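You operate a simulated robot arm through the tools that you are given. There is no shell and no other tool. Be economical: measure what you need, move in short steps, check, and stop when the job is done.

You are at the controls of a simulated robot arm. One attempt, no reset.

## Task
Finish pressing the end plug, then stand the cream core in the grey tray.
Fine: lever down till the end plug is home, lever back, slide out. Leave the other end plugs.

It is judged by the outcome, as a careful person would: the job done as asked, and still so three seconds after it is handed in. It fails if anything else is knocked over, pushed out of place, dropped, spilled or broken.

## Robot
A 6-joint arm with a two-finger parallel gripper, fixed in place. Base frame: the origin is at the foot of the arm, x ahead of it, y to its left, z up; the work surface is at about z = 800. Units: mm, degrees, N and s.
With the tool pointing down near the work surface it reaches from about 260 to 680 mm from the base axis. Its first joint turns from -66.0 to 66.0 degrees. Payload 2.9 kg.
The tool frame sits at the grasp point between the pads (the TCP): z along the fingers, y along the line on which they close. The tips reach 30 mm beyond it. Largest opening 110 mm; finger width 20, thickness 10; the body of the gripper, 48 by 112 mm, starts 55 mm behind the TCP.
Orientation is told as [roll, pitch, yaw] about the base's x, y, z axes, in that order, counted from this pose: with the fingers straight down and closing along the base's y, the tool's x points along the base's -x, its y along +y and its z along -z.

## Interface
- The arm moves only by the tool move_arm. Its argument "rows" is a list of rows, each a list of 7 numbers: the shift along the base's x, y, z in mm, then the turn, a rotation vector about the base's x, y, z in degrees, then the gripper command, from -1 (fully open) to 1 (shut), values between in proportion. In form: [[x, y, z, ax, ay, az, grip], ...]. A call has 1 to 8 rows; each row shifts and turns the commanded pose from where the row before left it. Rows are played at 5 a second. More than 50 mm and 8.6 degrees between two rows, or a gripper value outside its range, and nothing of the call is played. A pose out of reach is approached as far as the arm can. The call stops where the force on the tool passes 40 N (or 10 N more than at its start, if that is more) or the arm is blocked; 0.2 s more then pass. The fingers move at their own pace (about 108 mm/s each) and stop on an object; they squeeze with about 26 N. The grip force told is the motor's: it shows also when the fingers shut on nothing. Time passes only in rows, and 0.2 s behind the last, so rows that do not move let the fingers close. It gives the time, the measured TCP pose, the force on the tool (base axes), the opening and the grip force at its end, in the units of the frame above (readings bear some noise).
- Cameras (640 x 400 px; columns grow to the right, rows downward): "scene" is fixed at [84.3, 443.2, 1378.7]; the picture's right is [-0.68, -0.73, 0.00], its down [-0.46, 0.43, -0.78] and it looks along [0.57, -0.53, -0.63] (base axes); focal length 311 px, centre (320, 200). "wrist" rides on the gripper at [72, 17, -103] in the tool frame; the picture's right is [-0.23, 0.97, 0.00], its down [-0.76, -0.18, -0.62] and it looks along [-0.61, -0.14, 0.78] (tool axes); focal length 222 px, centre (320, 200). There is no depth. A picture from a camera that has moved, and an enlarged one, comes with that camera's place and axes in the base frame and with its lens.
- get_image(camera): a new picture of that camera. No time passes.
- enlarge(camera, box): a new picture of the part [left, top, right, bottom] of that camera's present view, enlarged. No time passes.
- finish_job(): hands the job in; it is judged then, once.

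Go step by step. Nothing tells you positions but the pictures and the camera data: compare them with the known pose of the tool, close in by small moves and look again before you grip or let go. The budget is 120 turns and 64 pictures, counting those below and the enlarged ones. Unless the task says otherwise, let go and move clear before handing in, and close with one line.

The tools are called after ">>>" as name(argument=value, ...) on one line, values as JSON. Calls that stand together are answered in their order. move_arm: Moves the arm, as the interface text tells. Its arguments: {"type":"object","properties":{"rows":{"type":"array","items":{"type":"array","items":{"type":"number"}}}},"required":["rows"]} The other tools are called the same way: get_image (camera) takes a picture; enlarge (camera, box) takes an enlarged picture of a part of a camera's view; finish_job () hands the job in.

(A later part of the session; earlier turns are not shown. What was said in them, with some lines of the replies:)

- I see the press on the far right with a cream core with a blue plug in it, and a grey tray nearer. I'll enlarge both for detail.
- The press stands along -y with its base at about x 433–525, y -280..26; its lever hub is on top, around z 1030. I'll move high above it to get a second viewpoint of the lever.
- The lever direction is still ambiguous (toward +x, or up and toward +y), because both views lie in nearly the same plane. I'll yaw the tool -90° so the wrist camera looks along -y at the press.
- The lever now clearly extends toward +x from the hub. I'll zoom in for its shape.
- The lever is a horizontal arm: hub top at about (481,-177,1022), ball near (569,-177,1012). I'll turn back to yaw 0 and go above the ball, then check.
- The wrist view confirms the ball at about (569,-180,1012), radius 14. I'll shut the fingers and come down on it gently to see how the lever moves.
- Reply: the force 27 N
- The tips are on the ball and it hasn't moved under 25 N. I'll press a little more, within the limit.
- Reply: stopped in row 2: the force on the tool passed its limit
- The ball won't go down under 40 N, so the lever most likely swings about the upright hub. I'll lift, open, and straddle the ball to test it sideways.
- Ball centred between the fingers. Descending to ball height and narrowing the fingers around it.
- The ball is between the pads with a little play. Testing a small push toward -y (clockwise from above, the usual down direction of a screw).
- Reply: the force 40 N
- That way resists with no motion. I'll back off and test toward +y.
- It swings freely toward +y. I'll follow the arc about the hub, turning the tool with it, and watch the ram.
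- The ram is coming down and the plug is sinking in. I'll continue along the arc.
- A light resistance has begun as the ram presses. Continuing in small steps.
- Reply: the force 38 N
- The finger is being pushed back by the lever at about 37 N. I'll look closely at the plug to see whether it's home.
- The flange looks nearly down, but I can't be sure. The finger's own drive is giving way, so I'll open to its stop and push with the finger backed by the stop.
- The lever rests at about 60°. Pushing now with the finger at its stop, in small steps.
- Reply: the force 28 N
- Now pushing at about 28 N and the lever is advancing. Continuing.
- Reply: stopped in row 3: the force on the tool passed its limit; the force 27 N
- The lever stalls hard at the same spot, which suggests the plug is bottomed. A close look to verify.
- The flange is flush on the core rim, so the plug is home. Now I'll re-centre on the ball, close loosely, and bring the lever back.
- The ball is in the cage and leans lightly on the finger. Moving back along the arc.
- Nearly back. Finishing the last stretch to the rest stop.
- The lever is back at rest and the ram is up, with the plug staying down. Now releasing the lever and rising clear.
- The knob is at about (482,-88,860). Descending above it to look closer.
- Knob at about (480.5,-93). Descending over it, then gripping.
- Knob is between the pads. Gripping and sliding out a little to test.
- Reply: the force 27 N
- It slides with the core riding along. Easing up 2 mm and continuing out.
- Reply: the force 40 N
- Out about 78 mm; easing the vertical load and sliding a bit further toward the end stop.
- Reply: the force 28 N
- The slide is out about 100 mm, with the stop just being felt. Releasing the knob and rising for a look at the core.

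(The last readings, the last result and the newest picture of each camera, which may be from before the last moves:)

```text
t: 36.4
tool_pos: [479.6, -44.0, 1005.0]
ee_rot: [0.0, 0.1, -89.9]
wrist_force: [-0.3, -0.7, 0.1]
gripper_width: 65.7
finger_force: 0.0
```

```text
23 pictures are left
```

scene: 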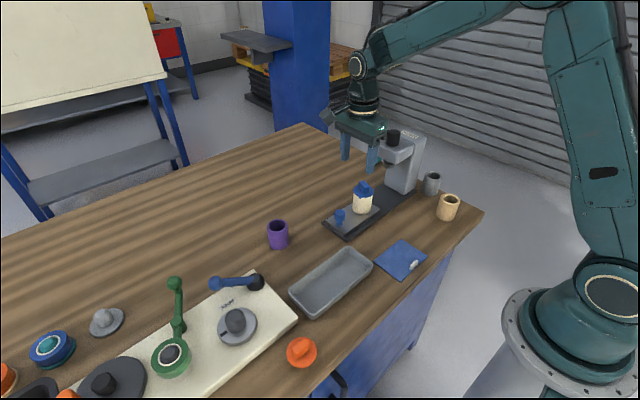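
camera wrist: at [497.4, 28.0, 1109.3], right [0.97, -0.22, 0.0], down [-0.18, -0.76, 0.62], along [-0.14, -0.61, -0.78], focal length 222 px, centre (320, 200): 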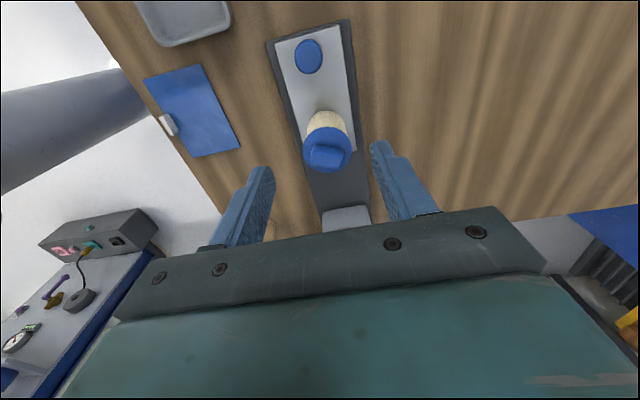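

Slide is out, core standing upright on it. I'll zoom on the core and the tray for measurement.

>>> enlarge(camera="scene", box=[315, 165, 395, 245])

>>> enlarge(camera="scene", box=[270, 230, 390, 330])

>>> enlarge(camera="wrist", box=[260, 10, 400, 210])

```text
5.00 times, centred on (355, 205) of scene
camera zoom: at [84.2, 443.3, 1378.7], right [-0.68, -0.73, 0.0], down [-0.46, 0.43, -0.78], along [0.57, -0.53, -0.63], focal length 1554 px, centre (145, 175)
```

zoom: 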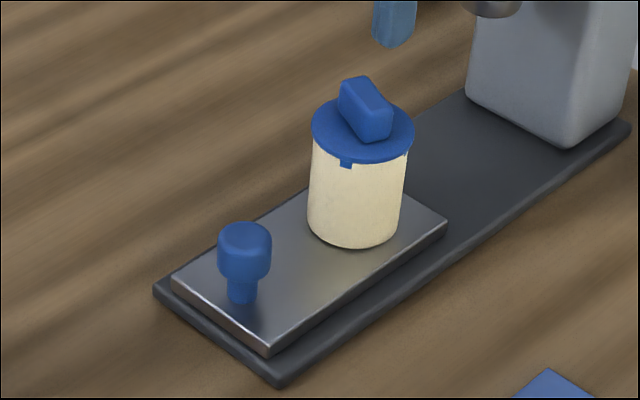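

```text
4.00 times, centred on (330, 280) of scene
camera zoom: at [84.2, 443.3, 1378.7], right [-0.68, -0.73, 0.0], down [-0.46, 0.43, -0.78], along [0.57, -0.53, -0.63], focal length 1243 px, centre (280, -120)
```

zoom: 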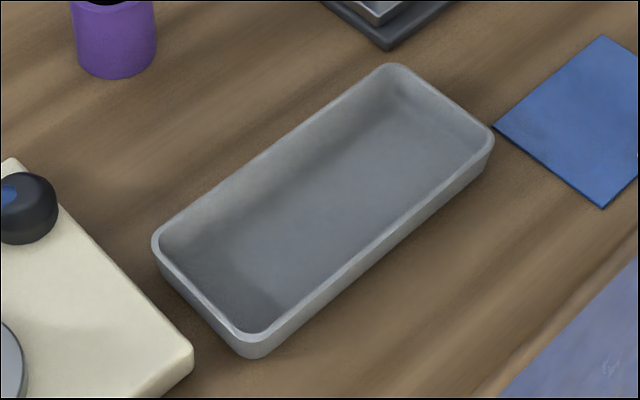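

```text
2.00 times, centred on (330, 110) of wrist
camera zoom: at [497.4, 28.0, 1109.3], right [0.97, -0.22, 0.0], down [-0.18, -0.76, 0.62], along [-0.14, -0.61, -0.78], focal length 444 px, centre (300, 380)
```

zoom: 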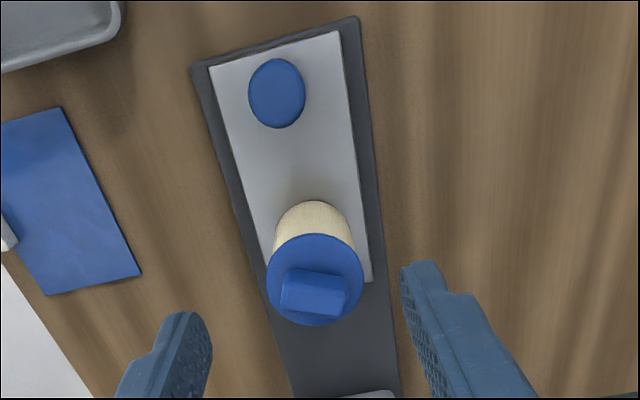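

Flange centre is at (481,-80,885), and the core is about 50 mm wide with its foot at z≈820. The flange overhangs the core, so I'll grip the core body with the tool leaned about 40°, and first set that orientation up in free air. The tray is about x 330–410, y 50–230.

>>> move_arm(rows=[[-5, 5, 10, 0, 0, 7.5, -0.5], [-5, 5, 10, 0, 0, 7.5, -0.5], [-5, 5, 10, 0, 0, 7.5, -0.5], [-5, 5, 10, 0, 0, 7.5, -0.5], [-5, 5, 10, 0, 0, 7.5, -0.5], [-5, 0, 0, 0, 0, 7.5, -0.5], [-5, 0, 0, 0, 0, 7.5, -0.5], [-5, 0, 0, 0, 0, 7.5, -0.5]])

>>> move_arm(rows=[[0, 0, 0, -4, -6.93, 0, -0.6], [0, 0, 0, -4, -6.93, 0, -0.6], [0, 0, 0, -4, -6.93, 0, -0.6], [0, 0, 0, -4, -6.93, 0, -0.6], [0, 0, 0, -4, -6.93, 0, -0.6], [0, 0, 0, 0, 0, 0, -0.6]])

>>> get_image(camera="wrist")

```text
t: 38.2
tool_pos: [440.0, -17.8, 1054.5]
ee_rot: [0.0, 0.2, -29.8]
wrist_force: [-0.2, 0.2, 0.7]
gripper_width: 82.5
finger_force: 0.1
```

```text
t: 39.6
tool_pos: [440.1, -19.3, 1054.3]
ee_rot: [-0.1, -39.9, -29.8]
wrist_force: [0.0, 0.3, 0.0]
gripper_width: 88.1
finger_force: 0.1
```

```text
19 pictures are left
camera wrist: at [343.8, 56.4, 1087.8], right [0.64, 0.76, 0.14], down [0.07, -0.24, 0.97], along [0.77, -0.6, -0.21], focal length 222 px, centre (320, 200)
```

wrist: 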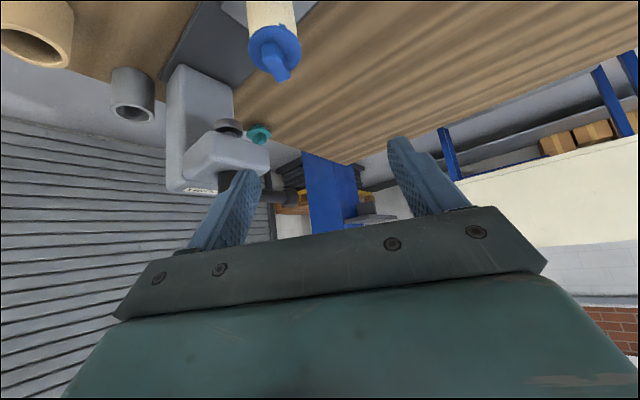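

The lean is reachable. Moving to a pre-grasp point 100 mm back along the approach line, and checking.

>>> move_arm(rows=[[-6, -9, -40, 0, 0, 0, -0.6], [-6, -9, -40, 0, 0, 0, -0.6], [-6, -9, -41, 0, 0, 0, -0.6], [0, 0, 0, 0, 0, 0, -0.6]])

>>> get_image(camera="wrist")

```text
t: 40.6
tool_pos: [422.8, -46.6, 932.1]
ee_rot: [0.0, -39.8, -29.9]
wrist_force: [0.1, 0.2, -0.6]
gripper_width: 87.8
finger_force: 0.1
```

```text
18 pictures are left
camera wrist: at [326.4, 28.9, 966.2], right [0.64, 0.76, 0.14], down [0.07, -0.25, 0.97], along [0.77, -0.6, -0.21], focal length 222 px, centre (320, 200)
```

wrist: 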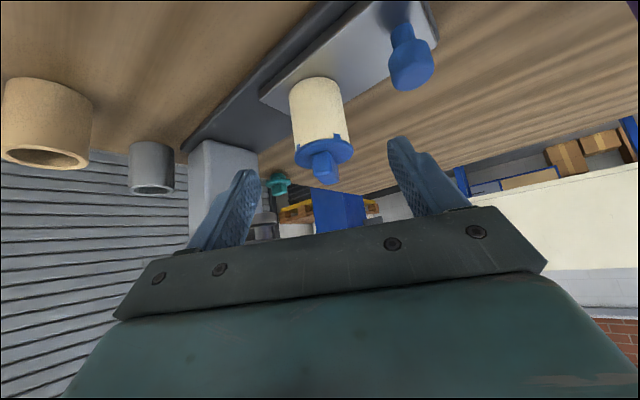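

Lined up. Advancing 60 mm along the approach line, then another look.

>>> move_arm(rows=[[11, -6.4, -15.3, 0, 0, 0, -0.6], [11, -6.4, -15.3, 0, 0, 0, -0.6], [11, -6.4, -15.3, 0, 0, 0, -0.6], [0, 0, 0, 0, 0, 0, -0.6]])

>>> get_image(camera="wrist")

>>> enlarge(camera="scene", box=[305, 145, 425, 245])

```text
t: 41.6
tool_pos: [455.5, -65.1, 889.4]
ee_rot: [0.0, -39.9, -29.7]
wrist_force: [0.4, 0.3, -0.2]
gripper_width: 88.0
finger_force: 0.0
```

```text
17 pictures are left
camera wrist: at [359.8, 9.8, 921.1], right [0.64, 0.76, 0.15], down [0.07, -0.25, 0.97], along [0.77, -0.6, -0.21], focal length 222 px, centre (320, 200)
```

wrist: 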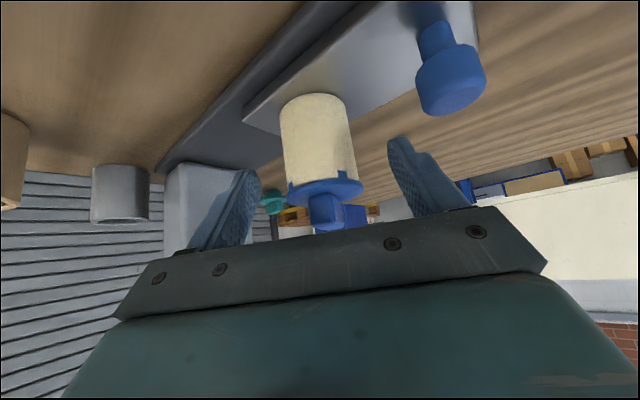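

```text
4.00 times, centred on (365, 195) of scene
camera zoom: at [84.3, 443.2, 1378.7], right [-0.68, -0.73, 0.0], down [-0.46, 0.43, -0.78], along [0.57, -0.53, -0.63], focal length 1243 px, centre (140, 220)
```

zoom: 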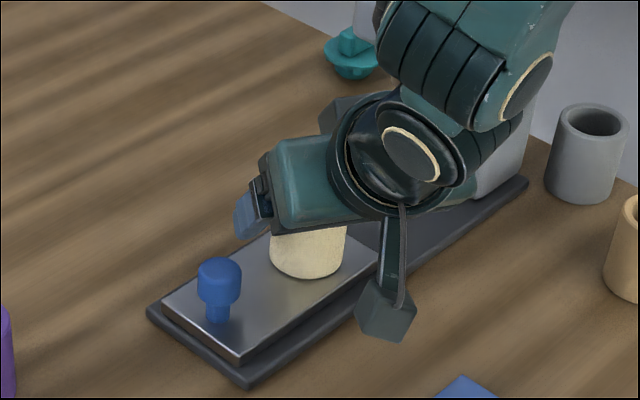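

Clear all round. Advancing the rest to the grasp point.

>>> move_arm(rows=[[7.4, -4.3, -10.5, 0, 0, 0, -0.6], [7.4, -4.3, -10.5, 0, 0, 0, -0.6], [7.4, -4.3, -10.5, 0, 0, 0, -0.6], [0, 0, 0, 0, 0, 0, -0.6]])

>>> get_image(camera="wrist")

```text
t: 42.6
tool_pos: [477.5, -78.1, 856.1]
ee_rot: [-0.2, -39.9, -29.8]
wrist_force: [-0.4, -0.2, 0.0]
gripper_width: 88.0
finger_force: 0.1
```

```text
15 pictures are left
camera wrist: at [380.9, -2.6, 889.8], right [0.64, 0.76, 0.14], down [0.07, -0.25, 0.97], along [0.77, -0.6, -0.21], focal length 222 px, centre (320, 200)
```

wrist: 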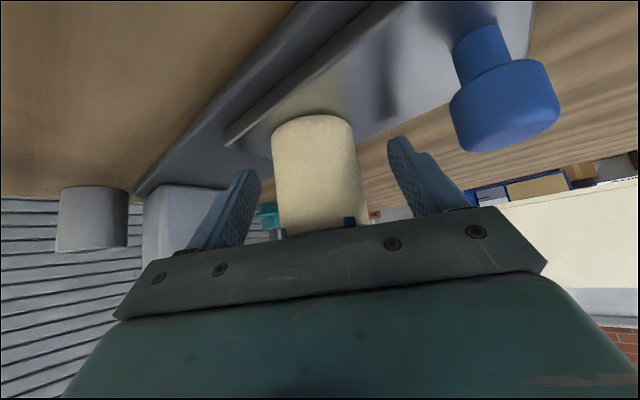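

Core is centred between the pads, flange above them. Closing, then checking before the lift.

>>> move_arm(rows=[[0, 0, 0, 0, 0, 0, -0.2], [0, 0, 0, 0, 0, 0, 0.1], [0, 0, 0, 0, 0, 0, 1], [0, 0, 0, 0, 0, 0, 1], [0, 0, 0, 0, 0, 0, 1]])

>>> get_image(camera="wrist")

```text
t: 43.8
tool_pos: [478.1, -77.9, 856.2]
ee_rot: [0.0, -39.9, -29.7]
wrist_force: [-0.3, -0.2, -0.1]
gripper_width: 48.4
finger_force: 25.9
```

```text
14 pictures are left
camera wrist: at [380.8, -2.4, 889.9], right [0.64, 0.76, 0.14], down [0.07, -0.25, 0.97], along [0.77, -0.6, -0.21], focal length 222 px, centre (320, 200)
```

wrist: 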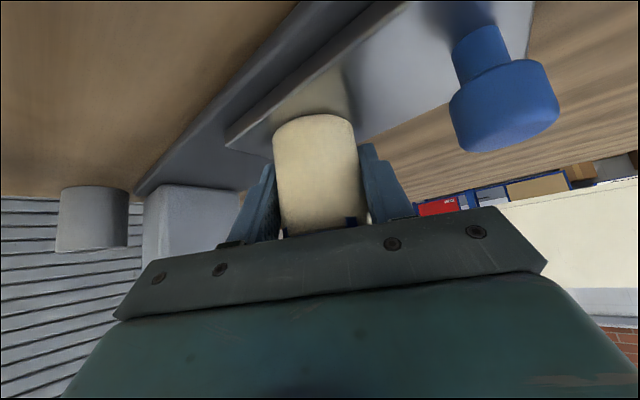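

Gripped at 48.4 mm, i.e. on the core body. Lifting straight up.

>>> move_arm(rows=[[0, 0, 4, 0, 0, 0, 1], [0, 0, 8, 0, 0, 0, 1], [0, 0, 20, 0, 0, 0, 1], [0, 0, 30, 0, 0, 0, 1], [0, 0, 28, 0, 0, 0, 1], [0, 0, 0, 0, 0, 0, 1]])

>>> enlarge(camera="scene", box=[305, 125, 445, 265])

```text
t: 45.2
tool_pos: [477.8, -78.4, 947.9]
ee_rot: [-0.1, -39.9, -29.8]
wrist_force: [-0.5, -0.1, -0.9]
gripper_width: 48.7
finger_force: 25.8
```

```text
2.86 times, centred on (375, 195) of scene
camera zoom: at [84.3, 443.2, 1378.7], right [-0.68, -0.73, 0.0], down [-0.46, 0.43, -0.78], along [0.57, -0.53, -0.63], focal length 888 px, centre (163, 214)
```

zoom: 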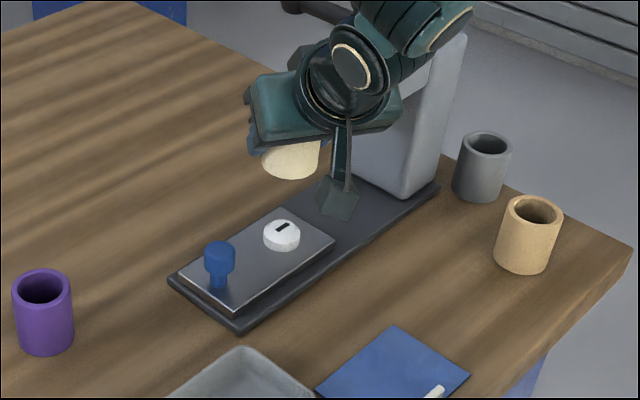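

The core came off cleanly, leaving the white locating boss on the slide. Carrying it over the tray.

>>> move_arm(rows=[[-19, 36, 0, 0, 0, 5, 1], [-19, 38, 0, 0, 0, 5, 1], [-19, 38, 0, 0, 0, 5, 1], [-19, 38, 0, 0, 0, 5, 1], [-18, 38, 0, 0, 0, 5, 1], [-17, 38, 0, 0, 0, 5, 1], [0, 0, 0, 0, 0, 0, 1]])

>>> get_image(camera="scene")

>>> get_image(camera="wrist")

```text
t: 46.8
tool_pos: [367.6, 147.8, 946.4]
ee_rot: [-0.1, -39.9, 0.3]
wrist_force: [0.9, -0.2, 0.1]
gripper_width: 48.6
finger_force: 25.7
```

```text
12 pictures are left
```

scene: 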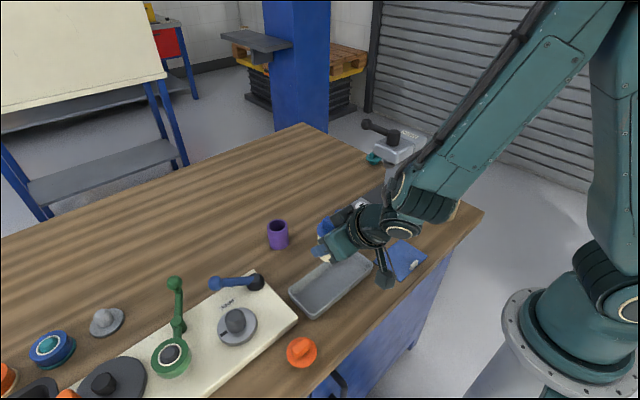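

```text
11 pictures are left
camera wrist: at [244.9, 164.6, 979.0], right [0.17, 0.97, 0.14], down [0.18, -0.18, 0.97], along [0.97, -0.14, -0.21], focal length 222 px, centre (320, 200)
```

wrist: 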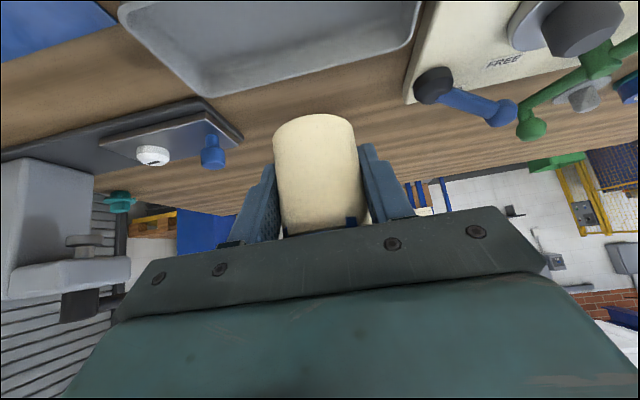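

Tray bounds are confirmed by the wrist view (x 330–410, y 52–230), and the core is over its centreline. Lowering.

>>> move_arm(rows=[[0, 0, -25, 0, 0, 0, 1], [0, 0, -25, 0, 0, 0, 1], [0, 0, -20, 0, 0, 0, 1], [0, 0, -15, 0, 0, 0, 1], [0, 0, 0, 0, 0, 0, 1]])

>>> enlarge(camera="scene", box=[260, 205, 420, 345])

>>> get_image(camera="wrist")

```text
t: 48.0
tool_pos: [367.7, 147.9, 860.9]
ee_rot: [-0.1, -39.8, 0.2]
wrist_force: [-0.4, -0.1, -0.3]
gripper_width: 48.5
finger_force: 26.3
```

```text
2.86 times, centred on (340, 275) of scene
camera zoom: at [84.3, 443.3, 1378.7], right [-0.68, -0.73, 0.0], down [-0.46, 0.43, -0.78], along [0.57, -0.53, -0.63], focal length 888 px, centre (263, -14)
```

zoom: 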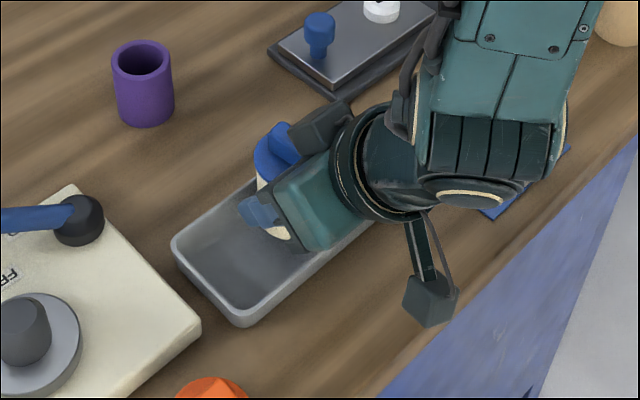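

```text
9 pictures are left
camera wrist: at [245.1, 164.6, 893.9], right [0.17, 0.97, 0.14], down [0.18, -0.18, 0.97], along [0.97, -0.14, -0.21], focal length 222 px, centre (320, 200)
```

wrist: 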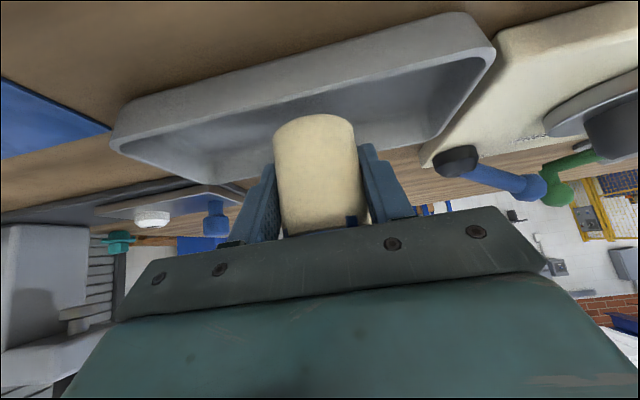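

Core is inside the tray outline, about 20 mm above its floor. Lowering gently to contact.

>>> move_arm(rows=[[0, 0, -5, 0, 0, 0, 1], [0, 0, -5, 0, 0, 0, 1], [0, 0, -3, 0, 0, 0, 1], [0, 0, -2, 0, 0, 0, 1], [0, 0, 0, 0, 0, 0, 1]])

>>> move_arm(rows=[[0, 0, -2, 0, 0, 0, 1], [0, 0, -1, 0, 0, 0, 1], [0, 0, 0, 0, 0, 0, 1]])

```text
t: 49.2
tool_pos: [365.4, 148.8, 845.3]
ee_rot: [-0.1, -39.9, 0.2]
wrist_force: [-0.5, 1.0, -0.5]
gripper_width: 48.4
finger_force: 25.3
```

```text
t: 50.0
tool_pos: [366.7, 148.5, 843.0]
ee_rot: [-0.1, -39.9, 0.2]
wrist_force: [0.1, 0.0, 0.2]
gripper_width: 48.5
finger_force: 25.7
```

>>> move_arm(rows=[[0, 0, -1, 0, 0, 0, 1], [0, 0, -1, 0, 0, 0, 1], [0, 0, 0, 0, 0, 0, 1]])

>>> enlarge(camera="wrist", box=[230, 60, 420, 240])

```text
t: 50.8
tool_pos: [366.4, 148.7, 841.7]
ee_rot: [-0.1, -39.9, 0.2]
wrist_force: [0.3, 0.8, 0.6]
gripper_width: 48.6
finger_force: 26.0
```

```text
2.22 times, centred on (325, 150) of wrist
camera zoom: at [245.5, 164.6, 874.5], right [0.17, 0.97, 0.14], down [0.18, -0.18, 0.97], along [0.97, -0.14, -0.21], focal length 494 px, centre (309, 311)
```

zoom: 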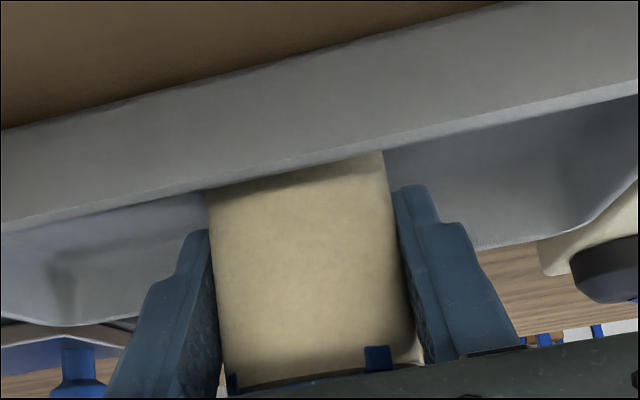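

The foot is below the tray's near rim with no contact yet. Continuing down by 1 mm steps.

>>> move_arm(rows=[[0, 0, -1, 0, 0, 0, 1], [0, 0, -1, 0, 0, 0, 1], [0, 0, 0, 0, 0, 0, 1]])

>>> move_arm(rows=[[0, 0, -1, 0, 0, 0, 1], [0, 0, 0, 0, 0, 0, 1]])

```text
t: 51.6
tool_pos: [367.2, 148.6, 840.7]
ee_rot: [-0.1, -39.9, 0.2]
wrist_force: [-1.0, -1.9, 4.1]
gripper_width: 48.4
finger_force: 26.2
```

```text
t: 52.2
tool_pos: [367.3, 147.7, 837.8]
ee_rot: [0.0, -40.1, 0.3]
wrist_force: [-3.4, -1.2, 17.8]
gripper_width: 48.6
finger_force: 26.0
```

Contact felt: the core stands on the tray floor. Easing off slightly and opening.

>>> move_arm(rows=[[0, 0, 1, 0, 0, 0, 1], [0, 0, 0, 0, 0, 0, 0], [0, 0, 0, 0, 0, 0, -0.3], [0, 0, 0, 0, 0, 0, -0.6], [0, 0, 0, 0, 0, 0, -0.6]])

>>> get_image(camera="wrist")

```text
t: 53.4
tool_pos: [367.3, 149.2, 839.3]
ee_rot: [0.0, -39.9, 0.2]
wrist_force: [0.4, -0.4, 0.2]
gripper_width: 88.1
finger_force: 0.0
```

```text
7 pictures are left
camera wrist: at [245.5, 164.7, 872.5], right [0.17, 0.97, 0.14], down [0.18, -0.18, 0.97], along [0.97, -0.14, -0.21], focal length 222 px, centre (320, 200)
```

wrist: 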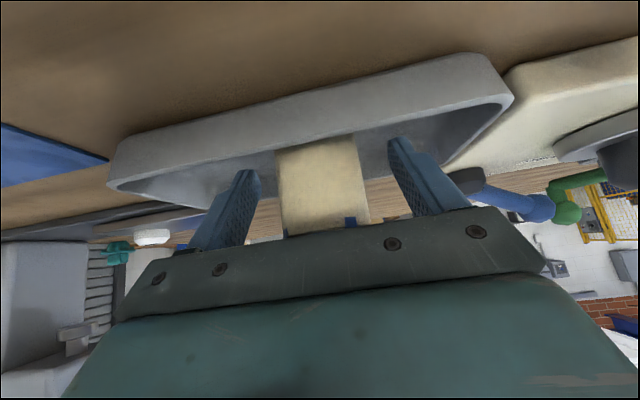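

Core stands free between the open fingers. Backing out up and away.

>>> move_arm(rows=[[-4, 0, 8, 0, 0, 0, -0.6], [-6, 0, 15, 0, 0, 0, -0.6], [-6, 0, 25, 0, 0, 0, -0.6], [0, 0, 35, 0, 0, 0, -0.6], [0, 0, 40, 0, 0, 0, -0.6], [0, 0, 40, 0, 0, 0, -0.6], [0, -40, 0, 0, 0, 0, -0.6], [0, -40, 0, 0, 0, 0, -0.6]])

>>> get_image(camera="scene")

```text
t: 55.2
tool_pos: [353.6, 68.5, 1003.8]
ee_rot: [-0.1, -39.8, 0.2]
wrist_force: [0.0, 0.3, 0.1]
gripper_width: 87.9
finger_force: 0.2
out of reach, approached as far as the arm can: row 8
```

```text
6 pictures are left
```

scene: 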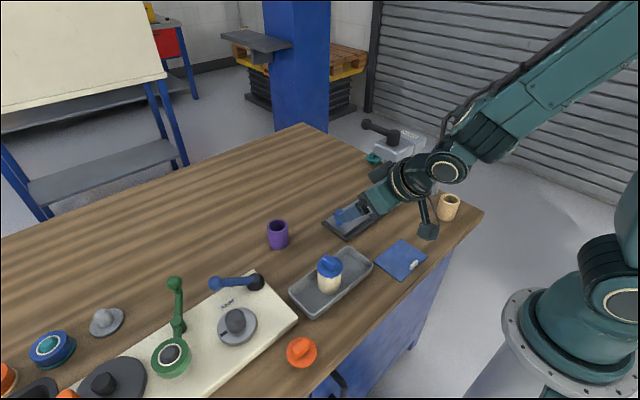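

>>> enlarge(camera="scene", box=[270, 230, 390, 330])

```text
4.00 times, centred on (330, 280) of scene
camera zoom: at [84.2, 443.3, 1378.7], right [-0.68, -0.73, 0.0], down [-0.46, 0.43, -0.78], along [0.57, -0.53, -0.63], focal length 1243 px, centre (280, -120)
```

zoom: 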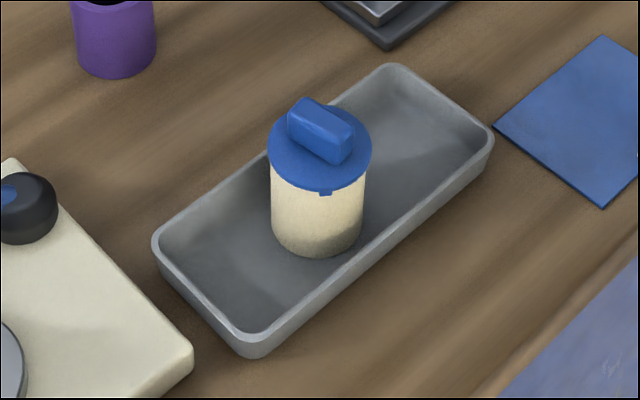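

The core stands upright in the tray with its plug seated, the tray hasn't moved, the lever is back and the slide is out. The arm is clear, so I'm handing in.

>>> finish_job()

```text
The job is handed in.
```

The end plug is pressed home, the lever is back, the slide is out, and the cream core stands upright in the grey tray; the other plugs were left alone.
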